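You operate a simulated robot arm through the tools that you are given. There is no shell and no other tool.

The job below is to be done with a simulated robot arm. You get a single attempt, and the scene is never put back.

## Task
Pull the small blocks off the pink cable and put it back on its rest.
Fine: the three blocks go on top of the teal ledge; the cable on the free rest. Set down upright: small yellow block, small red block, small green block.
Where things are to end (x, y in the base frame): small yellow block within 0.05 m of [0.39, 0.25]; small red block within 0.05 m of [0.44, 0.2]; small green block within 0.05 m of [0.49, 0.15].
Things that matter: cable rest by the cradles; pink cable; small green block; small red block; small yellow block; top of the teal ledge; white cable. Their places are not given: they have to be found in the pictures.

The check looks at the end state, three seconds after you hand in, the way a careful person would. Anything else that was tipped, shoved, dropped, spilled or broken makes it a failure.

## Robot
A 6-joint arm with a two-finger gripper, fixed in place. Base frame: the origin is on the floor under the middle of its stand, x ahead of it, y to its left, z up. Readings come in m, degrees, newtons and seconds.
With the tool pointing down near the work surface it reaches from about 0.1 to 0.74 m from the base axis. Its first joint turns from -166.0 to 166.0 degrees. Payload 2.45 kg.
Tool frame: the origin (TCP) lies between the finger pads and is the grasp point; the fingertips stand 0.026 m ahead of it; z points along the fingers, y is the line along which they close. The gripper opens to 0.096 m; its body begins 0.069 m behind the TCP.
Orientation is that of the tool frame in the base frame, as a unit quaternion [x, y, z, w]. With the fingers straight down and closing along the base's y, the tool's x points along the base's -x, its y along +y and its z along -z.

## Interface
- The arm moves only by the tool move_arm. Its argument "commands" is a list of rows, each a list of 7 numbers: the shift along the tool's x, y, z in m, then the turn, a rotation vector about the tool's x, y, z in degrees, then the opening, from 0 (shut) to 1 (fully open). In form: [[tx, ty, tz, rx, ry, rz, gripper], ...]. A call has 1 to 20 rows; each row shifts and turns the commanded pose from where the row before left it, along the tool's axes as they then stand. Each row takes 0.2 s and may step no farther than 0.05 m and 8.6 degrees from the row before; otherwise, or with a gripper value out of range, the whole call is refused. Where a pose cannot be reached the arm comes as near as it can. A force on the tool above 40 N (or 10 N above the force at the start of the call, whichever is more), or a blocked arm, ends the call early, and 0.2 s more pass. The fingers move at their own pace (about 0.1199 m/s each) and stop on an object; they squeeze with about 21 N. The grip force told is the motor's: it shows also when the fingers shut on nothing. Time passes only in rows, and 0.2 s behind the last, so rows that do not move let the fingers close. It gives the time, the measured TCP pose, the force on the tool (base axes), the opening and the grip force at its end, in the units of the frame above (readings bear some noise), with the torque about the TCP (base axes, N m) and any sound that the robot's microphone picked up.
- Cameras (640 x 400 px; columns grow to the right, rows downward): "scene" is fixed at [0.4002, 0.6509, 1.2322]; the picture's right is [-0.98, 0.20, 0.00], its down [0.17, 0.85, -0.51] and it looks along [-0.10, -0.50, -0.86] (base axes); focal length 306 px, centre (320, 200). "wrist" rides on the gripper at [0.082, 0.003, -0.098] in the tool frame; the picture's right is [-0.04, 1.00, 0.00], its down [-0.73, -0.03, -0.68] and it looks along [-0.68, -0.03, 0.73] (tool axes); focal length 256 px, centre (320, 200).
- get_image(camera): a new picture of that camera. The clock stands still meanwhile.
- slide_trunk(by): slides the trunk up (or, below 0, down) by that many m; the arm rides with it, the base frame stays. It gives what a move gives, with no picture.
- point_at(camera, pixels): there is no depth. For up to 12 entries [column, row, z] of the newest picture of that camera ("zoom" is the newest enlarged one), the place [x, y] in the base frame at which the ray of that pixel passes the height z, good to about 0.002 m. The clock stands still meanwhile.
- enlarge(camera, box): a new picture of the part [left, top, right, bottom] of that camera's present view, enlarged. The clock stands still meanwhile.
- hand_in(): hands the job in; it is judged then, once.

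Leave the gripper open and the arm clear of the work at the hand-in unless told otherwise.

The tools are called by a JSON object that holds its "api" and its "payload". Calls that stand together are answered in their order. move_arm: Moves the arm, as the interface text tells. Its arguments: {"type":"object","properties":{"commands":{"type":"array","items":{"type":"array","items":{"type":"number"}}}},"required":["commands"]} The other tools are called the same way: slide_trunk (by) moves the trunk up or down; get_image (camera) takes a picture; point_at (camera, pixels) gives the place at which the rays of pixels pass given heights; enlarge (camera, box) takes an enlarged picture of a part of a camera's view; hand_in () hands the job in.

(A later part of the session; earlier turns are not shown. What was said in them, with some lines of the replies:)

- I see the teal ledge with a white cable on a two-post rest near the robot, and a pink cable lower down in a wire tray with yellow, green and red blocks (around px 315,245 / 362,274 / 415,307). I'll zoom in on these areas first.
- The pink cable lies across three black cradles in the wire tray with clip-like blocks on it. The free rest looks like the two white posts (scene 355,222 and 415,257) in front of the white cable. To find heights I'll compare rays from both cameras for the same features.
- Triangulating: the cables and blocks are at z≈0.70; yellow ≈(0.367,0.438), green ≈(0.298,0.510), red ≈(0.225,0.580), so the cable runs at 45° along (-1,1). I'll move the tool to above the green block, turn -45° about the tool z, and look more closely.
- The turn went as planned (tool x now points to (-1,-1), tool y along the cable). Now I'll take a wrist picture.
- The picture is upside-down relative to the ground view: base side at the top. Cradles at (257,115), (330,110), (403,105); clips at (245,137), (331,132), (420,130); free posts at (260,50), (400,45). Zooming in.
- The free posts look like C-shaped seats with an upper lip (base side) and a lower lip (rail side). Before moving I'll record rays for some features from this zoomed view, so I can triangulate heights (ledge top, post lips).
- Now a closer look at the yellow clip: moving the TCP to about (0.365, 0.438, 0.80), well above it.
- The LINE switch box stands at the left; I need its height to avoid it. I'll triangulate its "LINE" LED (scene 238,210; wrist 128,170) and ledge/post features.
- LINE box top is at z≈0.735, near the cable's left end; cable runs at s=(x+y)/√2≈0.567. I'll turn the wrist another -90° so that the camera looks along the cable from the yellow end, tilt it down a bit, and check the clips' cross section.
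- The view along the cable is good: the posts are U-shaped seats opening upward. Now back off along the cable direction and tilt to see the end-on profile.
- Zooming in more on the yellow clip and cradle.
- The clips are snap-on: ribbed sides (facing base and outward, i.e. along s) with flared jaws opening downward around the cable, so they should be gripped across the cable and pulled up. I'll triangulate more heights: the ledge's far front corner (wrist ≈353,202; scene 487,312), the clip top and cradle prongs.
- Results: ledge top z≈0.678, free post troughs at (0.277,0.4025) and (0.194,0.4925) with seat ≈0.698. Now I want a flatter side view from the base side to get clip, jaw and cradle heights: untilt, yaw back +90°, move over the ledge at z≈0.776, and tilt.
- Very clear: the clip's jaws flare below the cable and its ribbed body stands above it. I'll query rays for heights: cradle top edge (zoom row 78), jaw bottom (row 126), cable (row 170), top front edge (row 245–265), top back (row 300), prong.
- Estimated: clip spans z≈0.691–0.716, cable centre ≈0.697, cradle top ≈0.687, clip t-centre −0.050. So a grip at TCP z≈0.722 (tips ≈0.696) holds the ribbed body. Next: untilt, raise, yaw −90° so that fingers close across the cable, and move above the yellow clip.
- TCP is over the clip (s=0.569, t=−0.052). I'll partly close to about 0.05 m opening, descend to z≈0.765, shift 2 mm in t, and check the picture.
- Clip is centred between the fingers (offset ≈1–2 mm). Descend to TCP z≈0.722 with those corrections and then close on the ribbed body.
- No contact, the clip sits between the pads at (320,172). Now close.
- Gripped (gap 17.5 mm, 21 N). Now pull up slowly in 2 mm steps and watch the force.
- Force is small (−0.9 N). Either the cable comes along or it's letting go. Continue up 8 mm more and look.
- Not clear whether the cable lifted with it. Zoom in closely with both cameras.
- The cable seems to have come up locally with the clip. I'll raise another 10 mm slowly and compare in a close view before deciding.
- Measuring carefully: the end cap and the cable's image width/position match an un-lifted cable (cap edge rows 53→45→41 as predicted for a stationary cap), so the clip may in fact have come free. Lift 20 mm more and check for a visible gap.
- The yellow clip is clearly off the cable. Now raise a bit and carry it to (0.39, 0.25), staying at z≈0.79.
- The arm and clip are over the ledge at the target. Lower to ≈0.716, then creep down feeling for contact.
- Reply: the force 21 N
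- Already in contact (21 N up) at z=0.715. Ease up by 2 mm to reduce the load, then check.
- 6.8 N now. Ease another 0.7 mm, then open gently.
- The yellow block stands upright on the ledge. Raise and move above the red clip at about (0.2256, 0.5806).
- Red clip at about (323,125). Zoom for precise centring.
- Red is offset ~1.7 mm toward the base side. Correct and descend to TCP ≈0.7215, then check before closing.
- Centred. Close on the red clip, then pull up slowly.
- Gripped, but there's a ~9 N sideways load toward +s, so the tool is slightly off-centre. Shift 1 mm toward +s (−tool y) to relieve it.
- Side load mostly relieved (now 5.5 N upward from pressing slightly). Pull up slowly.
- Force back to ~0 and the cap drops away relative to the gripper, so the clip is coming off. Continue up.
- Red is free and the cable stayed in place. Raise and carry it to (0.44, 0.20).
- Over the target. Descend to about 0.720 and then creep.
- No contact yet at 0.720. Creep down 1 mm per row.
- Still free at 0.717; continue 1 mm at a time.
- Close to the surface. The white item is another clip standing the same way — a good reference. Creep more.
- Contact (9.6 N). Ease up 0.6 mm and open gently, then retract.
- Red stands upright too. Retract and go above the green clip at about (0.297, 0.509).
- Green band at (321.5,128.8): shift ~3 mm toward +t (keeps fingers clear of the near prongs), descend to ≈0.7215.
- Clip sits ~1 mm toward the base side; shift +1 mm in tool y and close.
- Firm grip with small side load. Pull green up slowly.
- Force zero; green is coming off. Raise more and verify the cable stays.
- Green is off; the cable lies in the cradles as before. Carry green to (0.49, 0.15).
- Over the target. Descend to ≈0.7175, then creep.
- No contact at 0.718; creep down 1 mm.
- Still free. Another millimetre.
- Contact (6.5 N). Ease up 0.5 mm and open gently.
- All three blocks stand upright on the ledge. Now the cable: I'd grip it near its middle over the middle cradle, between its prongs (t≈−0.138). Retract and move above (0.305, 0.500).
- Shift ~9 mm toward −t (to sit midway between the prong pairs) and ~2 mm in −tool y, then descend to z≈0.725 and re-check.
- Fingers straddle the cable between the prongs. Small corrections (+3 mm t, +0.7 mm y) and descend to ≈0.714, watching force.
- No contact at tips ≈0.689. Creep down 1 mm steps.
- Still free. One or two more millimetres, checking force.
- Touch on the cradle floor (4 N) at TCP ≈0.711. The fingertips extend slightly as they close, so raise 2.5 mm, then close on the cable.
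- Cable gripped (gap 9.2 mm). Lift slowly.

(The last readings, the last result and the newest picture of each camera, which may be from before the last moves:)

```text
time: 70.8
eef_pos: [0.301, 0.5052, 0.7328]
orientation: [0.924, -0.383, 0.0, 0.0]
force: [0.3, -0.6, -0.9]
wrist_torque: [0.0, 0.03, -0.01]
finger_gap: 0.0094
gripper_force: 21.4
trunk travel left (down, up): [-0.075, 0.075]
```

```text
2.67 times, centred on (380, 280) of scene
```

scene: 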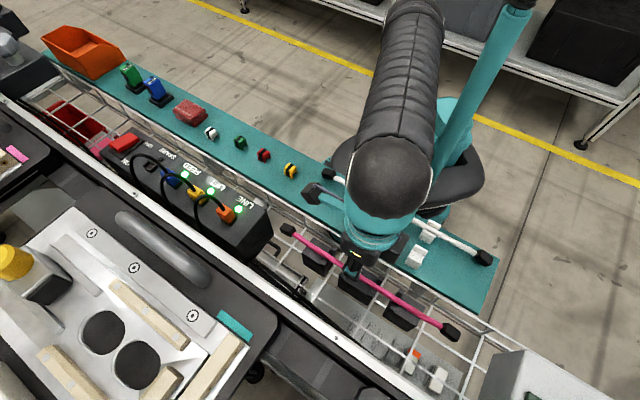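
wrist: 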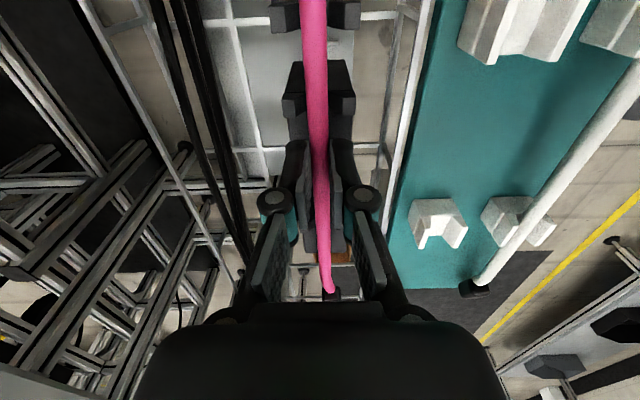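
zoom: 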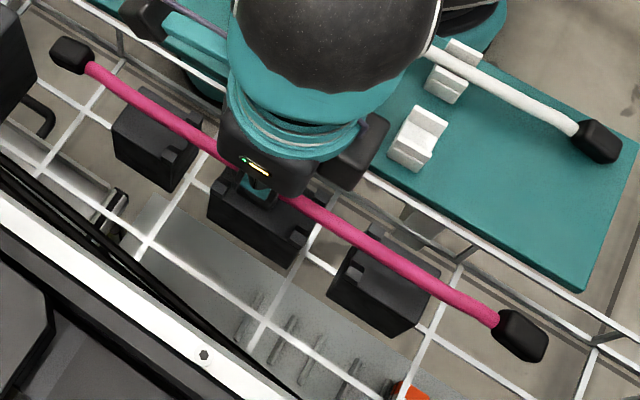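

The cable lifts level. Lift to z≈0.79 and look at the posts for precise alignment.

{"api": "move_arm", "payload": {"commands": [[0, 0, -0.01, 0, 0, 0, 0.0], [0, 0, -0.015, 0, 0, 0, 0.0], [0, 0, -0.015, 0, 0, 0, 0.0], [0, 0, -0.015, 0, 0, 0, 0.0], [0, 0, 0, 0, 0, 0, 0.0]]}}

{"api": "get_image", "payload": {"camera": "wrist"}}

{"api": "get_image", "payload": {"camera": "scene"}}

{"api": "enlarge", "payload": {"camera": "wrist", "box": [360, 0, 640, 270]}}

```text
time: 72.0
eef_pos: [0.3005, 0.5046, 0.7876]
orientation: [0.924, -0.383, 0.0, 0.001]
force: [-0.2, -0.7, -1.7]
wrist_torque: [0.0, 0.0, -0.01]
finger_gap: 0.0095
gripper_force: 21.0
trunk travel left (down, up): [-0.075, 0.075]
```

```text
taken
```

wrist: 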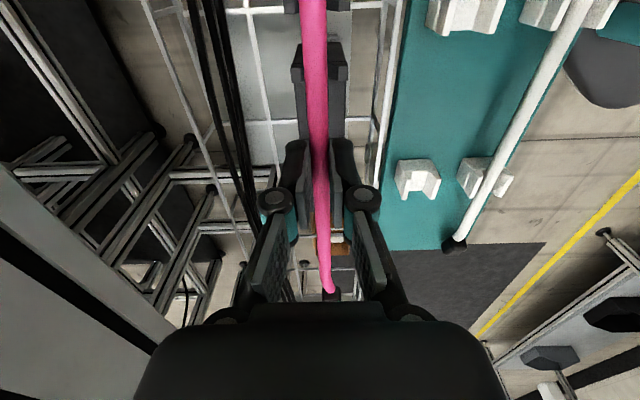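

```text
taken
```

scene: 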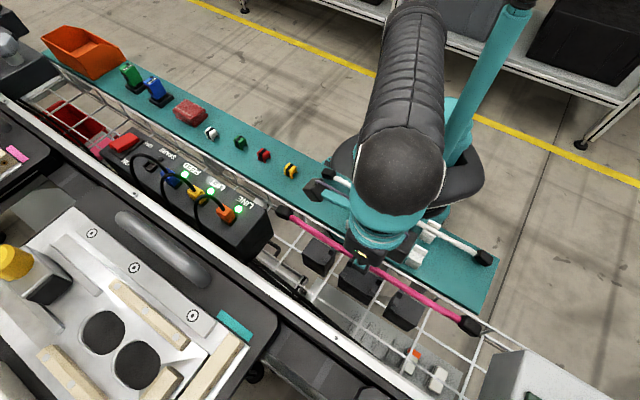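

```text
1.48 times, centred on (500, 135) of wrist
```

zoom: 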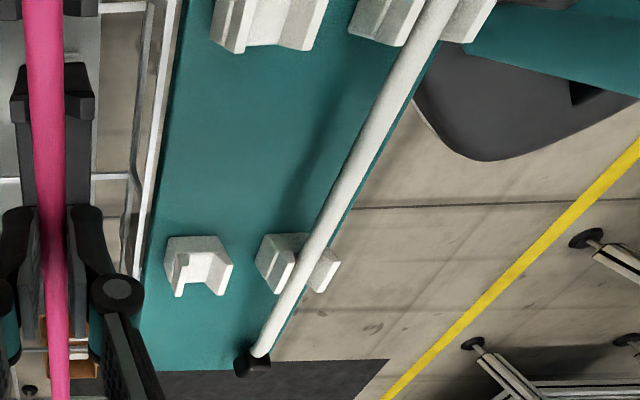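

I'll get the post positions from this view (tips and trough middle) at their heights.

{"api": "enlarge", "payload": {"camera": "wrist", "box": [420, 0, 520, 50]}}

{"api": "enlarge", "payload": {"camera": "wrist", "box": [380, 145, 530, 265]}}

```text
6.40 times, centred on (470, 25) of wrist
```

zoom: 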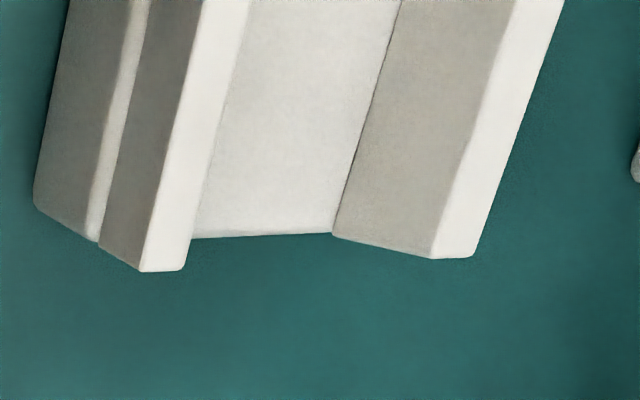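

```text
3.33 times, centred on (455, 205) of wrist
```

zoom: 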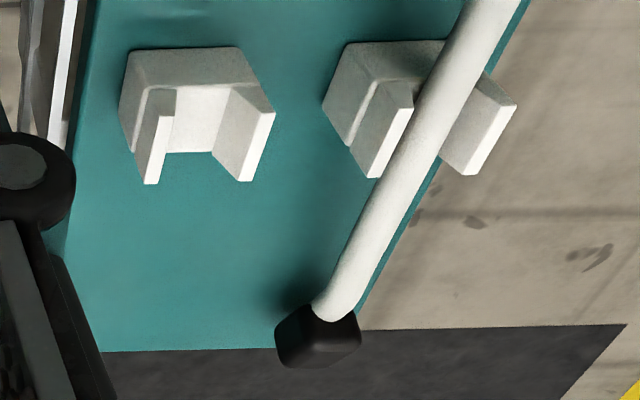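

{"api": "point_at", "payload": {"camera": "zoom", "pixels": [[167, 152, 0.69], [212, 151, 0.69], [167, 152, 0.7], [212, 151, 0.7], [157, 183, 0.71], [240, 181, 0.71], [144, 183, 0.71], [258, 181, 0.71], [395, 150, 0.7], [440, 157, 0.7], [370, 178, 0.71], [465, 174, 0.71]]}}

{"api": "point_at", "payload": {"camera": "wrist", "pixels": [[450, 31, 0.69], [472, 30.5, 0.69], [448.5, 36, 0.71], [487, 34, 0.71], [442, 36, 0.71], [493, 34, 0.71], [450, 31, 0.7], [472, 30.5, 0.7]]}}

```text
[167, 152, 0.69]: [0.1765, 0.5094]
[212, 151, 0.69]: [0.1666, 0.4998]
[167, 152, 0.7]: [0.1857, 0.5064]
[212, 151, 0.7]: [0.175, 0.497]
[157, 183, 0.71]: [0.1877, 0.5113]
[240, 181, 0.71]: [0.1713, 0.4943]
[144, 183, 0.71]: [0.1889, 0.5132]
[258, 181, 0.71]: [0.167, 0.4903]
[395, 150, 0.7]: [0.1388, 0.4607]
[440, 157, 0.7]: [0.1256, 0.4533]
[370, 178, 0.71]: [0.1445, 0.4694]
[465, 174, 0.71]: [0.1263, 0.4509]
```

```text
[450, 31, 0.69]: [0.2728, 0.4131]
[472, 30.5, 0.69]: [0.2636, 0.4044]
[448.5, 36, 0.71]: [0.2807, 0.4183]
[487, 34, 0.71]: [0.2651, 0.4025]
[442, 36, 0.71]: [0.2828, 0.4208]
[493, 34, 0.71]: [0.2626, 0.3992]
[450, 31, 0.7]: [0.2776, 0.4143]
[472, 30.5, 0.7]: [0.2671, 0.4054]
```

Trough centres sit at s≈0.481 (both posts equal, parallel with the cable), funnel-shaped, ~24 mm wide at the top and ~14 mm at the floor. TCP is at s≈0.5697, so move 0.0887 m along +tool y (toward the base), slowly.

{"api": "move_arm", "payload": {"commands": [[0, 0.0148, 0, 0, 0, 0, 0.0], [0, 0.0148, 0, 0, 0, 0, 0.0], [0, 0.0148, 0, 0, 0, 0, 0.0], [0, 0.0148, 0, 0, 0, 0, 0.0], [0, 0.0148, 0, 0, 0, 0, 0.0], [0, 0.0147, 0, 0, 0, 0, 0.0], [0, 0, 0, 0, 0, 0, 0.0], [0, 0, 0, 0, 0, 0, 0.0]]}}

{"api": "get_image", "payload": {"camera": "wrist"}}

{"api": "get_image", "payload": {"camera": "scene"}}

{"api": "enlarge", "payload": {"camera": "wrist", "box": [240, 0, 400, 100]}}

{"api": "enlarge", "payload": {"camera": "scene", "box": [300, 140, 520, 320]}}

```text
time: 73.8
eef_pos: [0.2383, 0.4401, 0.7878]
orientation: [0.924, -0.383, 0.0, 0.0]
force: [0.8, 0.5, -0.5]
wrist_torque: [0.04, -0.01, -0.01]
finger_gap: 0.0092
gripper_force: 21.1
trunk travel left (down, up): [-0.075, 0.075]
```

```text
taken
```

wrist: 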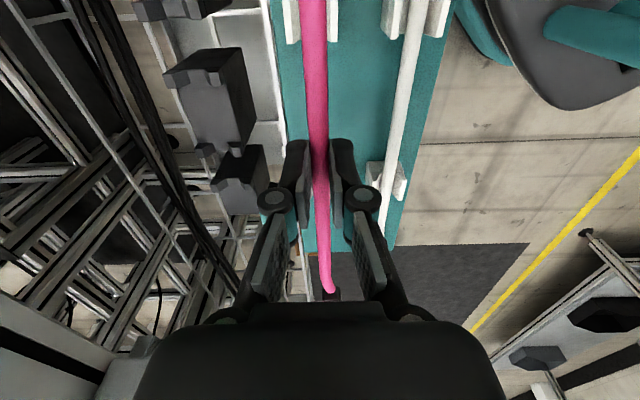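

```text
taken
```

scene: 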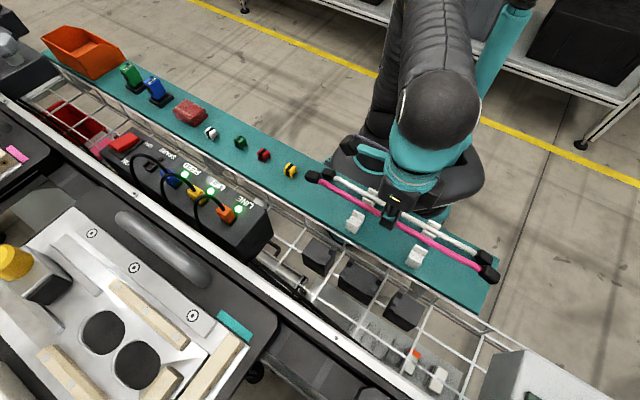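

```text
4.00 times, centred on (320, 50) of wrist
```

zoom: 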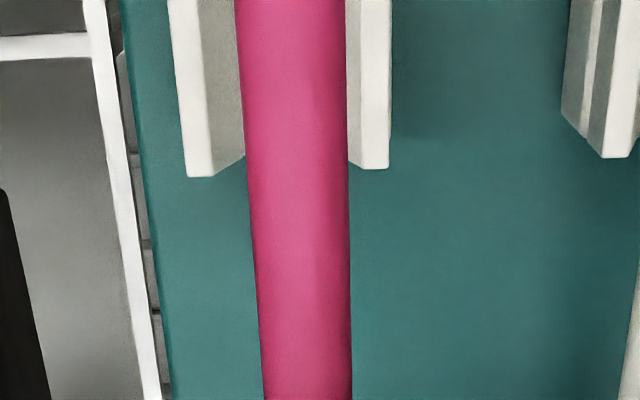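

```text
2.22 times, centred on (410, 230) of scene
```

zoom: 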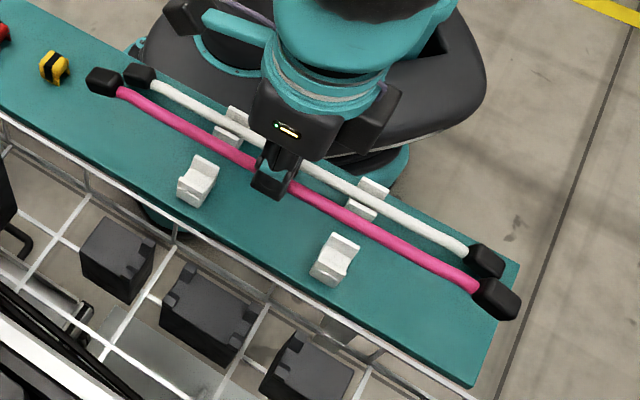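

Relative to the left post the cable sits ~3–4 mm too far toward the base. Shift 3 mm in −tool y and lower to TCP ≈0.748 (cable still above the post tips), then re-check.

{"api": "move_arm", "payload": {"commands": [[0, -0.003, 0.01, 0, 0, 0, 0.0], [0, 0, 0.015, 0, 0, 0, 0.0], [0, 0, 0.0145, 0, 0, 0, 0.0], [0, 0, 0, 0, 0, 0, 0.0]]}}

{"api": "get_image", "payload": {"camera": "wrist"}}

{"api": "enlarge", "payload": {"camera": "wrist", "box": [240, 0, 400, 100]}}

{"api": "enlarge", "payload": {"camera": "scene", "box": [310, 160, 510, 300]}}

```text
time: 74.8
eef_pos: [0.2388, 0.4445, 0.7476]
orientation: [0.924, -0.383, 0.0, 0.0]
force: [-0.5, 0.4, 0.0]
wrist_torque: [0.06, 0.01, 0.0]
finger_gap: 0.0095
gripper_force: 20.7
trunk travel left (down, up): [-0.075, 0.075]
```

```text
taken
```

wrist: 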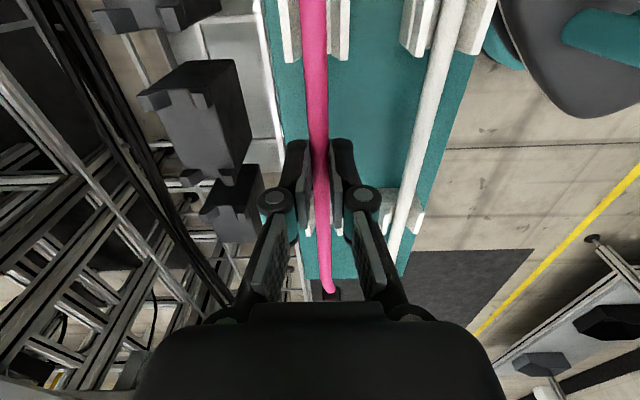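

```text
4.00 times, centred on (320, 50) of wrist
```

zoom: 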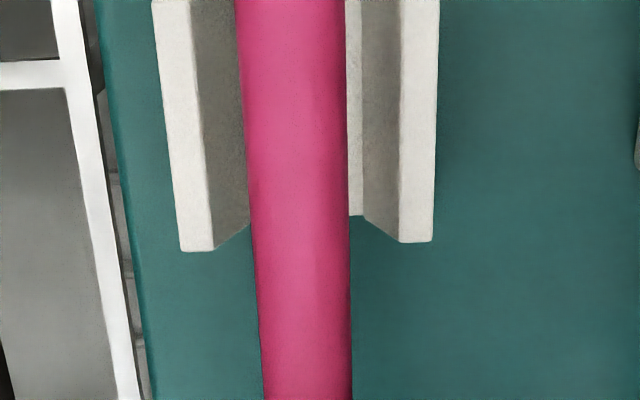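

```text
2.86 times, centred on (410, 230) of scene
```

zoom: 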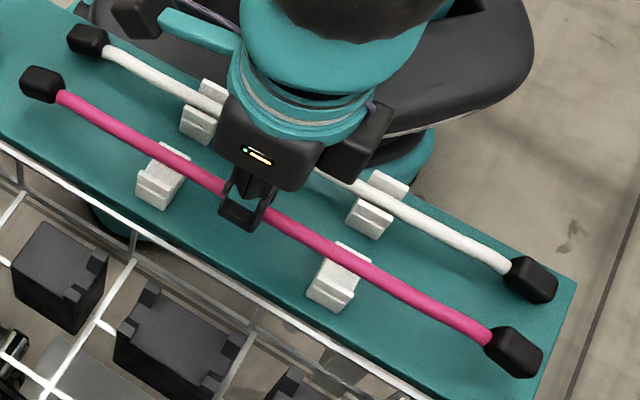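

Aligned at the left post within ~0.5 mm. Check the far (right) post through the fingers.

{"api": "enlarge", "payload": {"camera": "wrist", "box": [280, 170, 360, 310]}}

{"api": "enlarge", "payload": {"camera": "scene", "box": [390, 220, 460, 290]}}

{"api": "enlarge", "payload": {"camera": "scene", "box": [330, 180, 400, 250]}}

```text
2.86 times, centred on (320, 240) of wrist
```

zoom: 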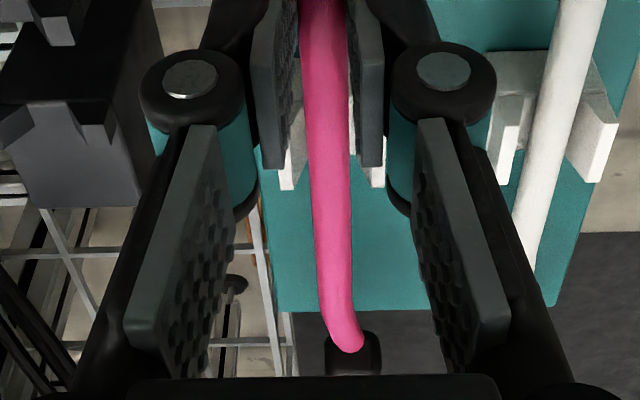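

```text
5.71 times, centred on (425, 255) of scene
```

zoom: 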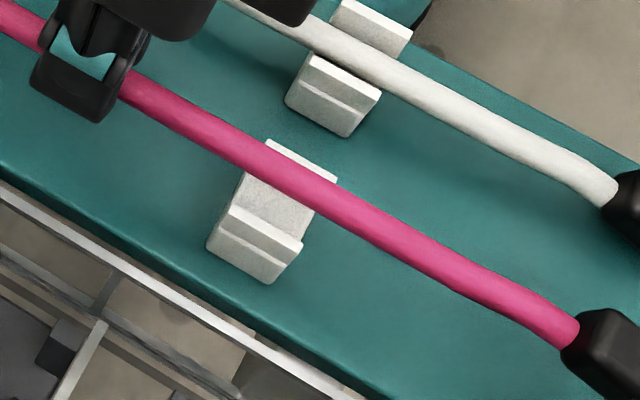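

```text
5.71 times, centred on (365, 215) of scene
```

zoom: 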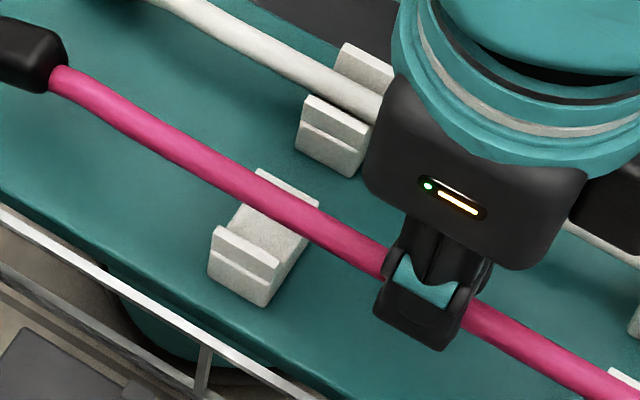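

Right post also centred (tips at 287 and 377, cable at 330 in zoom). Lower 18 mm, then creep.

{"api": "move_arm", "payload": {"commands": [[0, 0, 0.006, 0, 0, 0, 0.0], [0, 0, 0.006, 0, 0, 0, 0.0], [0, 0, 0.006, 0, 0, 0, 0.0], [0, 0, 0, 0, 0, 0, 0.0]]}}

{"api": "enlarge", "payload": {"camera": "scene", "box": [310, 160, 510, 300]}}

{"api": "enlarge", "payload": {"camera": "wrist", "box": [240, 0, 400, 100]}}

```text
time: 75.8
eef_pos: [0.2403, 0.4422, 0.7291]
orientation: [0.924, -0.383, 0.0, -0.001]
force: [0.5, 0.0, -1.3]
wrist_torque: [-0.01, 0.0, -0.01]
finger_gap: 0.0094
gripper_force: 21.8
trunk travel left (down, up): [-0.075, 0.075]
```

```text
2.86 times, centred on (410, 230) of scene
```

zoom: 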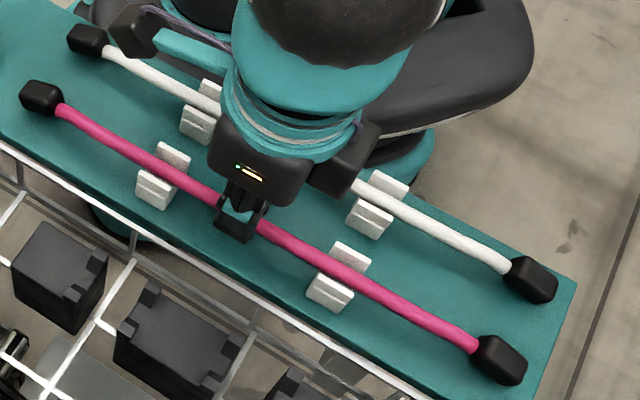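

```text
4.00 times, centred on (320, 50) of wrist
```

zoom: 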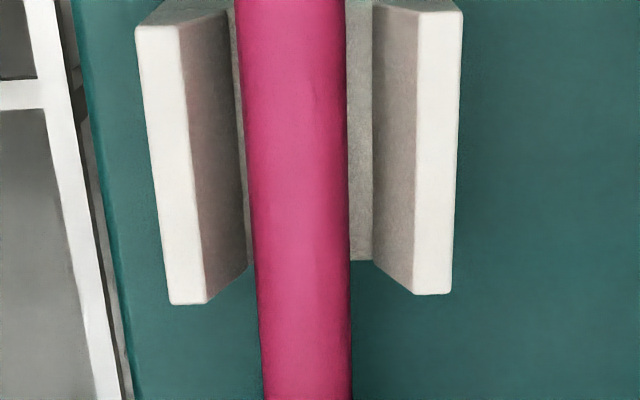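

The cable is within the trough walls. Creep down in 1–1.5 mm steps.

{"api": "move_arm", "payload": {"commands": [[0, 0.0005, 0.0015, 0, 0, 0, 0.0], [0, 0, 0.0015, 0, 0, 0, 0.0], [0, 0, 0.001, 0, 0, 0, 0.0], [0, 0, 0, 0, 0, 0, 0.0]]}}

```text
time: 76.8
eef_pos: [0.2401, 0.4434, 0.7277]
orientation: [0.924, -0.383, 0.0, -0.002]
force: [2.7, 1.6, 14.6]
wrist_torque: [-0.04, -0.1, 0.04]
finger_gap: 0.0094
gripper_force: 20.7
trunk travel left (down, up): [-0.075, 0.075]
```

Contact 14.6 N — the cable has reached the trough floors (cable centre ≈0.703). Ease up ~1 mm and check pictures before release.

{"api": "move_arm", "payload": {"commands": [[0, 0, -0.001, 0, 0, 0, 0.0], [0, 0, 0, 0, 0, 0, 0.0]]}}

{"api": "get_image", "payload": {"camera": "wrist"}}

{"api": "enlarge", "payload": {"camera": "scene", "box": [390, 220, 460, 290]}}

{"api": "enlarge", "payload": {"camera": "scene", "box": [330, 180, 400, 250]}}

{"api": "enlarge", "payload": {"camera": "wrist", "box": [280, 170, 360, 310]}}

```text
time: 77.4
eef_pos: [0.2405, 0.4444, 0.7274]
orientation: [0.924, -0.383, 0.0, 0.0]
force: [4.8, -0.7, 15.8]
wrist_torque: [0.01, -0.08, 0.04]
finger_gap: 0.0094
gripper_force: 21.0
trunk travel left (down, up): [-0.075, 0.075]
```

```text
taken
```

wrist: 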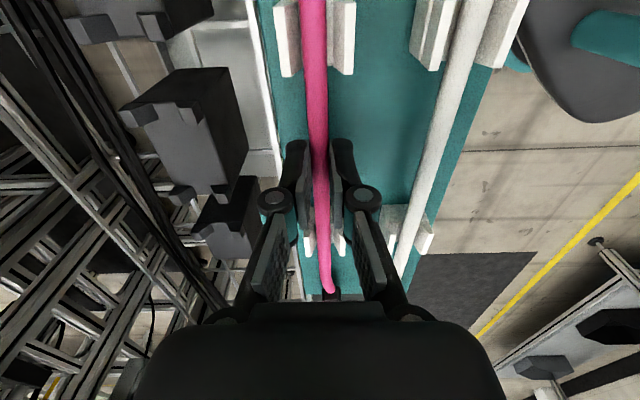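

```text
5.71 times, centred on (425, 255) of scene
```

zoom: 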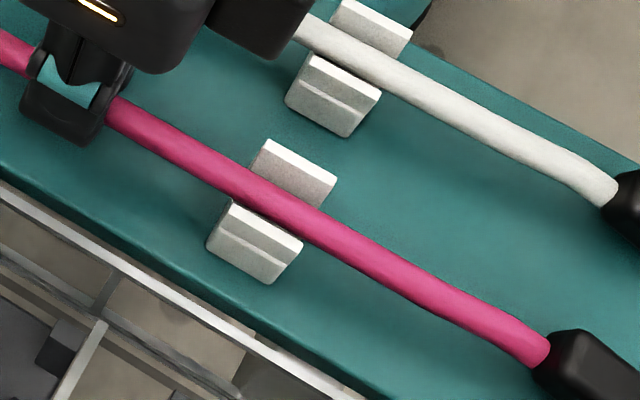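

```text
5.71 times, centred on (365, 215) of scene
```

zoom: 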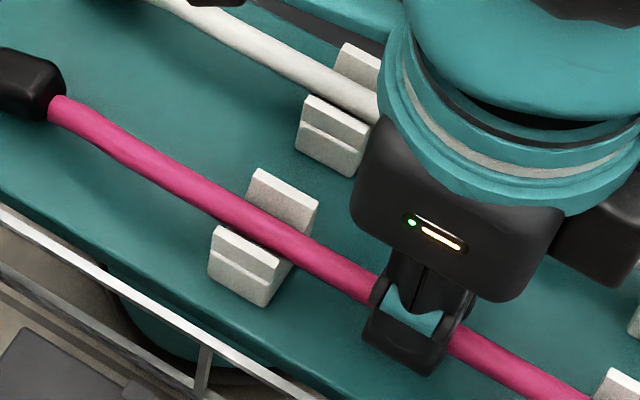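

```text
2.86 times, centred on (320, 240) of wrist
```

zoom: 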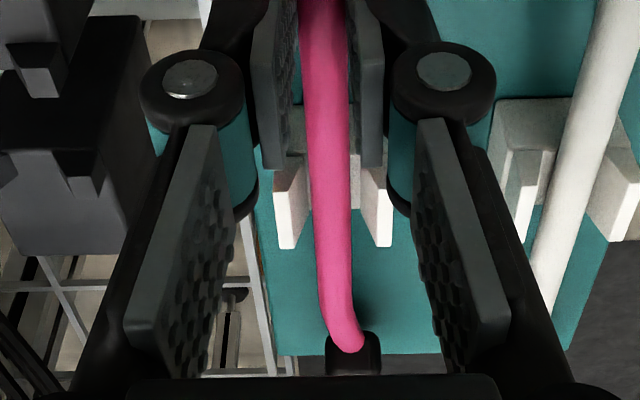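

The cable lies between the prongs at both posts. Still ~15 N downward load; ease another 1.2 mm.

{"api": "move_arm", "payload": {"commands": [[0, 0, -0.0012, 0, 0, 0, 0.0], [0, 0, 0, 0, 0, 0, 0.0], [0, 0, 0, 0, 0, 0, 0.0]]}}

```text
time: 78.2
eef_pos: [0.2395, 0.4448, 0.7274]
orientation: [0.924, -0.382, 0.0, 0.001]
force: [2.0, -0.9, 1.7]
wrist_torque: [-0.14, -0.12, 0.01]
finger_gap: 0.0093
gripper_force: 20.3
trunk travel left (down, up): [-0.075, 0.075]
```

Load is nearly gone (1.7 N). Open slowly to ~0.03 m and look.

{"api": "move_arm", "payload": {"commands": [[0, 0, 0, 0, 0, 0, 0.14], [0, 0, 0, 0, 0, 0, 0.2], [0, 0, 0, 0, 0, 0, 0.26], [0, 0, 0, 0, 0, 0, 0.32], [0, 0, 0, 0, 0, 0, 0.32]]}}

{"api": "get_image", "payload": {"camera": "wrist"}}

{"api": "enlarge", "payload": {"camera": "scene", "box": [310, 160, 510, 300]}}

```text
time: 79.4
eef_pos: [0.2395, 0.4438, 0.7283]
orientation: [0.924, -0.383, 0.0, 0.0]
force: [0.4, 0.5, -0.1]
wrist_torque: [-0.03, -0.01, -0.02]
finger_gap: 0.0307
gripper_force: 0.1
trunk travel left (down, up): [-0.075, 0.075]
```

```text
taken
```

wrist: 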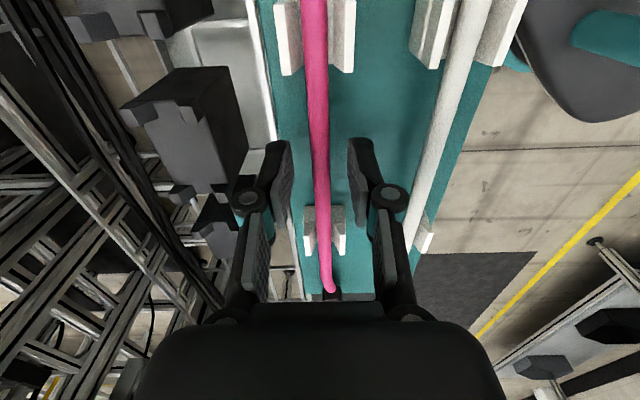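

```text
2.86 times, centred on (410, 230) of scene
```

zoom: 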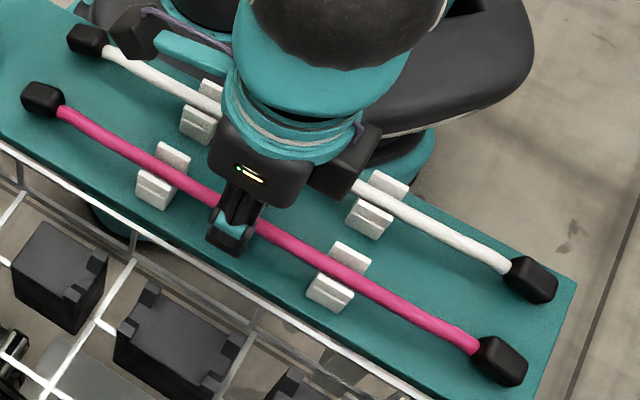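

The cable stays in the troughs. Retract straight up.

{"api": "move_arm", "payload": {"commands": [[0, 0, -0.01, 0, 0, 0, 0.32], [0, 0, -0.015, 0, 0, 0, 0.32], [0, 0, -0.03, 0, 0, 0, 0.4], [0, 0, -0.04, 0, 0, 0, 0.6], [0, 0, -0.04, 0, 0, 0, 1.0], [0, 0, -0.02, 0, 0, 0, 1.0], [0, 0, 0, 0, 0, 0, 1.0]]}}

{"api": "get_image", "payload": {"camera": "wrist"}}

{"api": "get_image", "payload": {"camera": "scene"}}

{"api": "enlarge", "payload": {"camera": "wrist", "box": [240, 0, 480, 250]}}

```text
time: 81.0
eef_pos: [0.2405, 0.4445, 0.8844]
orientation: [0.924, -0.383, 0.0, -0.001]
force: [-0.2, 0.1, 0.3]
wrist_torque: [0.0, 0.02, -0.02]
finger_gap: 0.0962
gripper_force: 0.0
trunk travel left (down, up): [-0.075, 0.075]
```

```text
taken
```

wrist: 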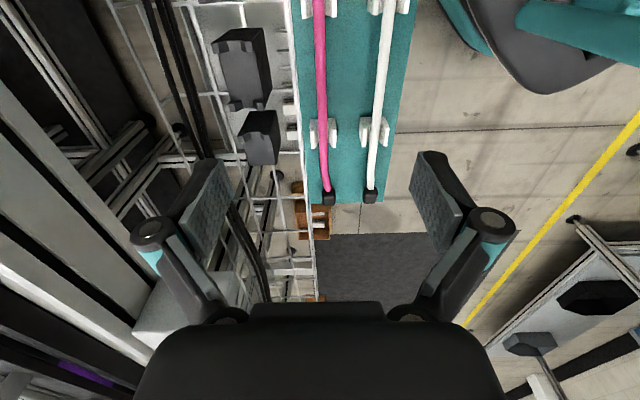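

```text
taken
```

scene: 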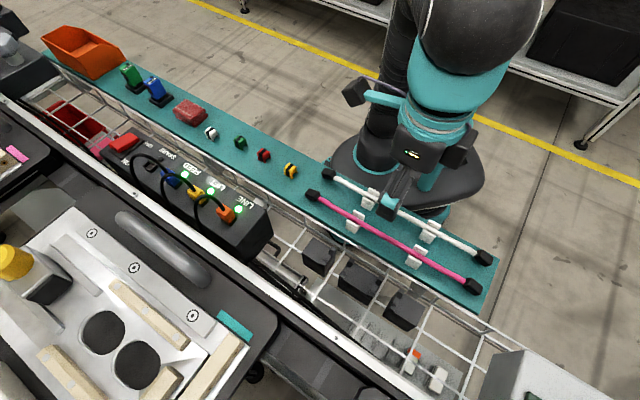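

```text
1.60 times, centred on (360, 125) of wrist
```

zoom: 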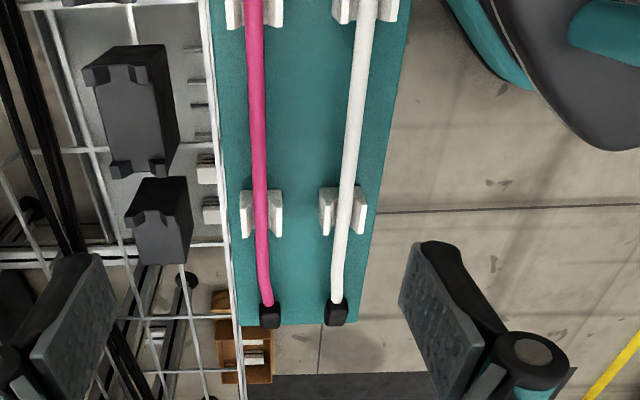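

Both cables lie parallel in their rests. Verify the block positions and the cable seating with zooms.

{"api": "enlarge", "payload": {"camera": "scene", "box": [200, 110, 320, 200]}}

{"api": "enlarge", "payload": {"camera": "scene", "box": [300, 160, 500, 300]}}

{"api": "point_at", "payload": {"camera": "scene", "pixels": [[290, 170, 0.69], [263, 155, 0.69], [240, 142, 0.69], [313, 196, 0.7], [474, 286, 0.7], [211, 132, 0.69]]}}

```text
4.44 times, centred on (260, 155) of scene
```

zoom: 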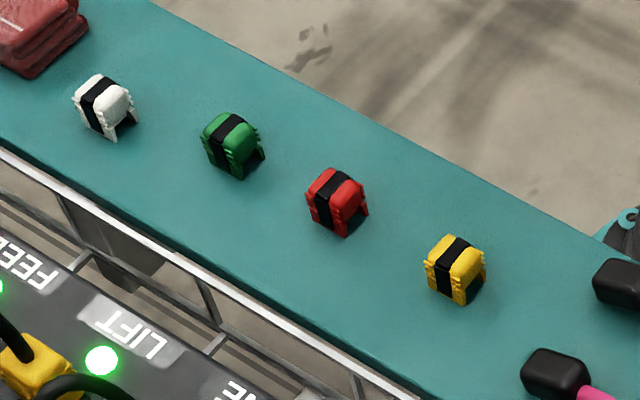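

```text
2.86 times, centred on (400, 230) of scene
```

zoom: 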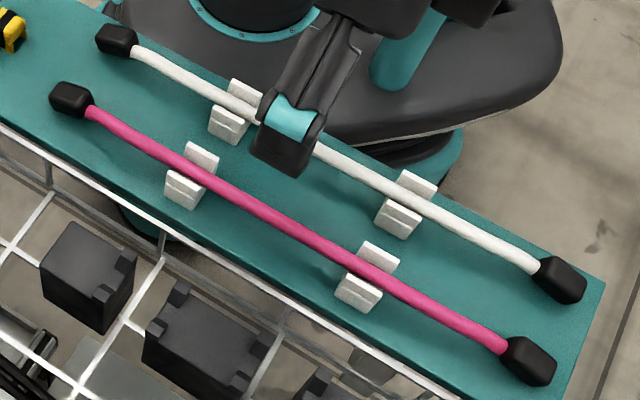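

```text
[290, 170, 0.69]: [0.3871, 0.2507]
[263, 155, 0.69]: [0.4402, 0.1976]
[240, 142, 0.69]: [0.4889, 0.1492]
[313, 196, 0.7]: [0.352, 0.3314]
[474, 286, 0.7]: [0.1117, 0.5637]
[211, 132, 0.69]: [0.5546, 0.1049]
```

Blocks at (0.387,0.251), (0.440,0.198), (0.489,0.149), all upright; the pink cable is seated in both troughs parallel to the white one, and the white block hasn't moved. Raise the arm a little more, let things settle, and take a last look.

{"api": "move_arm", "payload": {"commands": [[0, 0, -0.02, 0, 0, 0, 1.0], [0, 0, -0.02, 0, 0, 0, 1.0], [0, 0, 0, 0, 0, 0, 1.0], [0, 0, 0, 0, 0, 0, 1.0], [0, 0, 0, 0, 0, 0, 1.0], [0, 0, 0, 0, 0, 0, 1.0]]}}

{"api": "get_image", "payload": {"camera": "scene"}}

{"api": "enlarge", "payload": {"camera": "wrist", "box": [240, 0, 440, 220]}}

```text
time: 82.4
eef_pos: [0.239, 0.4393, 0.9105]
orientation: [0.924, -0.382, -0.001, -0.002]
force: [1.3, 0.4, 0.0]
wrist_torque: [0.03, 0.0, 0.0]
finger_gap: 0.096
gripper_force: 0.1
out of reach, approached as far as the arm can: row 2
trunk travel left (down, up): [-0.075, 0.075]
```

```text
taken
```

scene: 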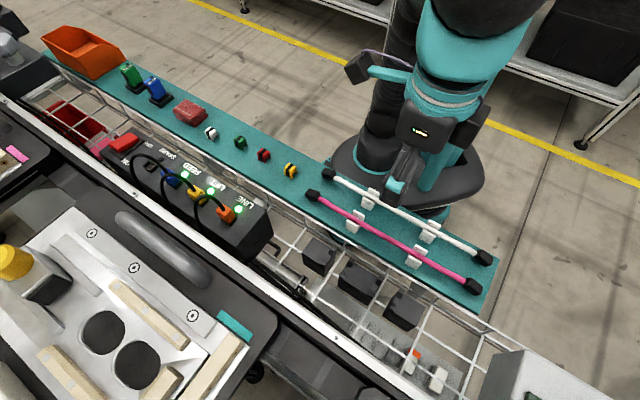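

```text
1.82 times, centred on (340, 110) of wrist
```

zoom: 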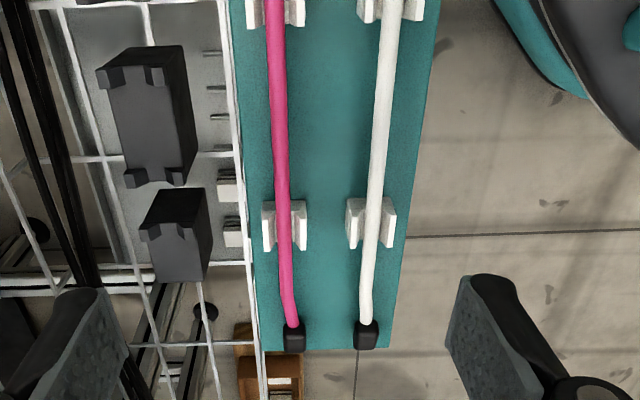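

The pink cable is seated in both troughs of the free rest. The three blocks stand upright at their places. Everything else looks untouched, and the gripper is open and clear at z≈0.91. Handing in.

{"api": "hand_in", "payload": {}}

```text
The job is handed in.
```

I pulled all three small blocks off the pink cable and stood them upright on the teal ledge. The pink cable now lies in the free rest, parallel to the white one. The job is handed in, but I haven't seen the check's verdict.

| Block | Target (x, y) | Measured (x, y) |
|---|---|---|
| Yellow | 0.39, 0.25 | 0.387, 0.251 |
| Red | 0.44, 0.20 | 0.440, 0.198 |
| Green | 0.49, 0.15 | 0.489, 0.149 |

- **Blocks:** the measured places come from the scene camera, and all three are within about 3 mm of target.
- **Cable:** it sits between the prongs of both posts, and its ends line up with those of the white cable.
- **Other objects:** in the last pictures I saw nothing else tipped or shoved. The white block further along the ledge is where it started.
- **Arm:** the gripper is open and about 0.2 m above the cables. The last upward move stopped slightly short at the arm's reach limit, which doesn't affect anything.
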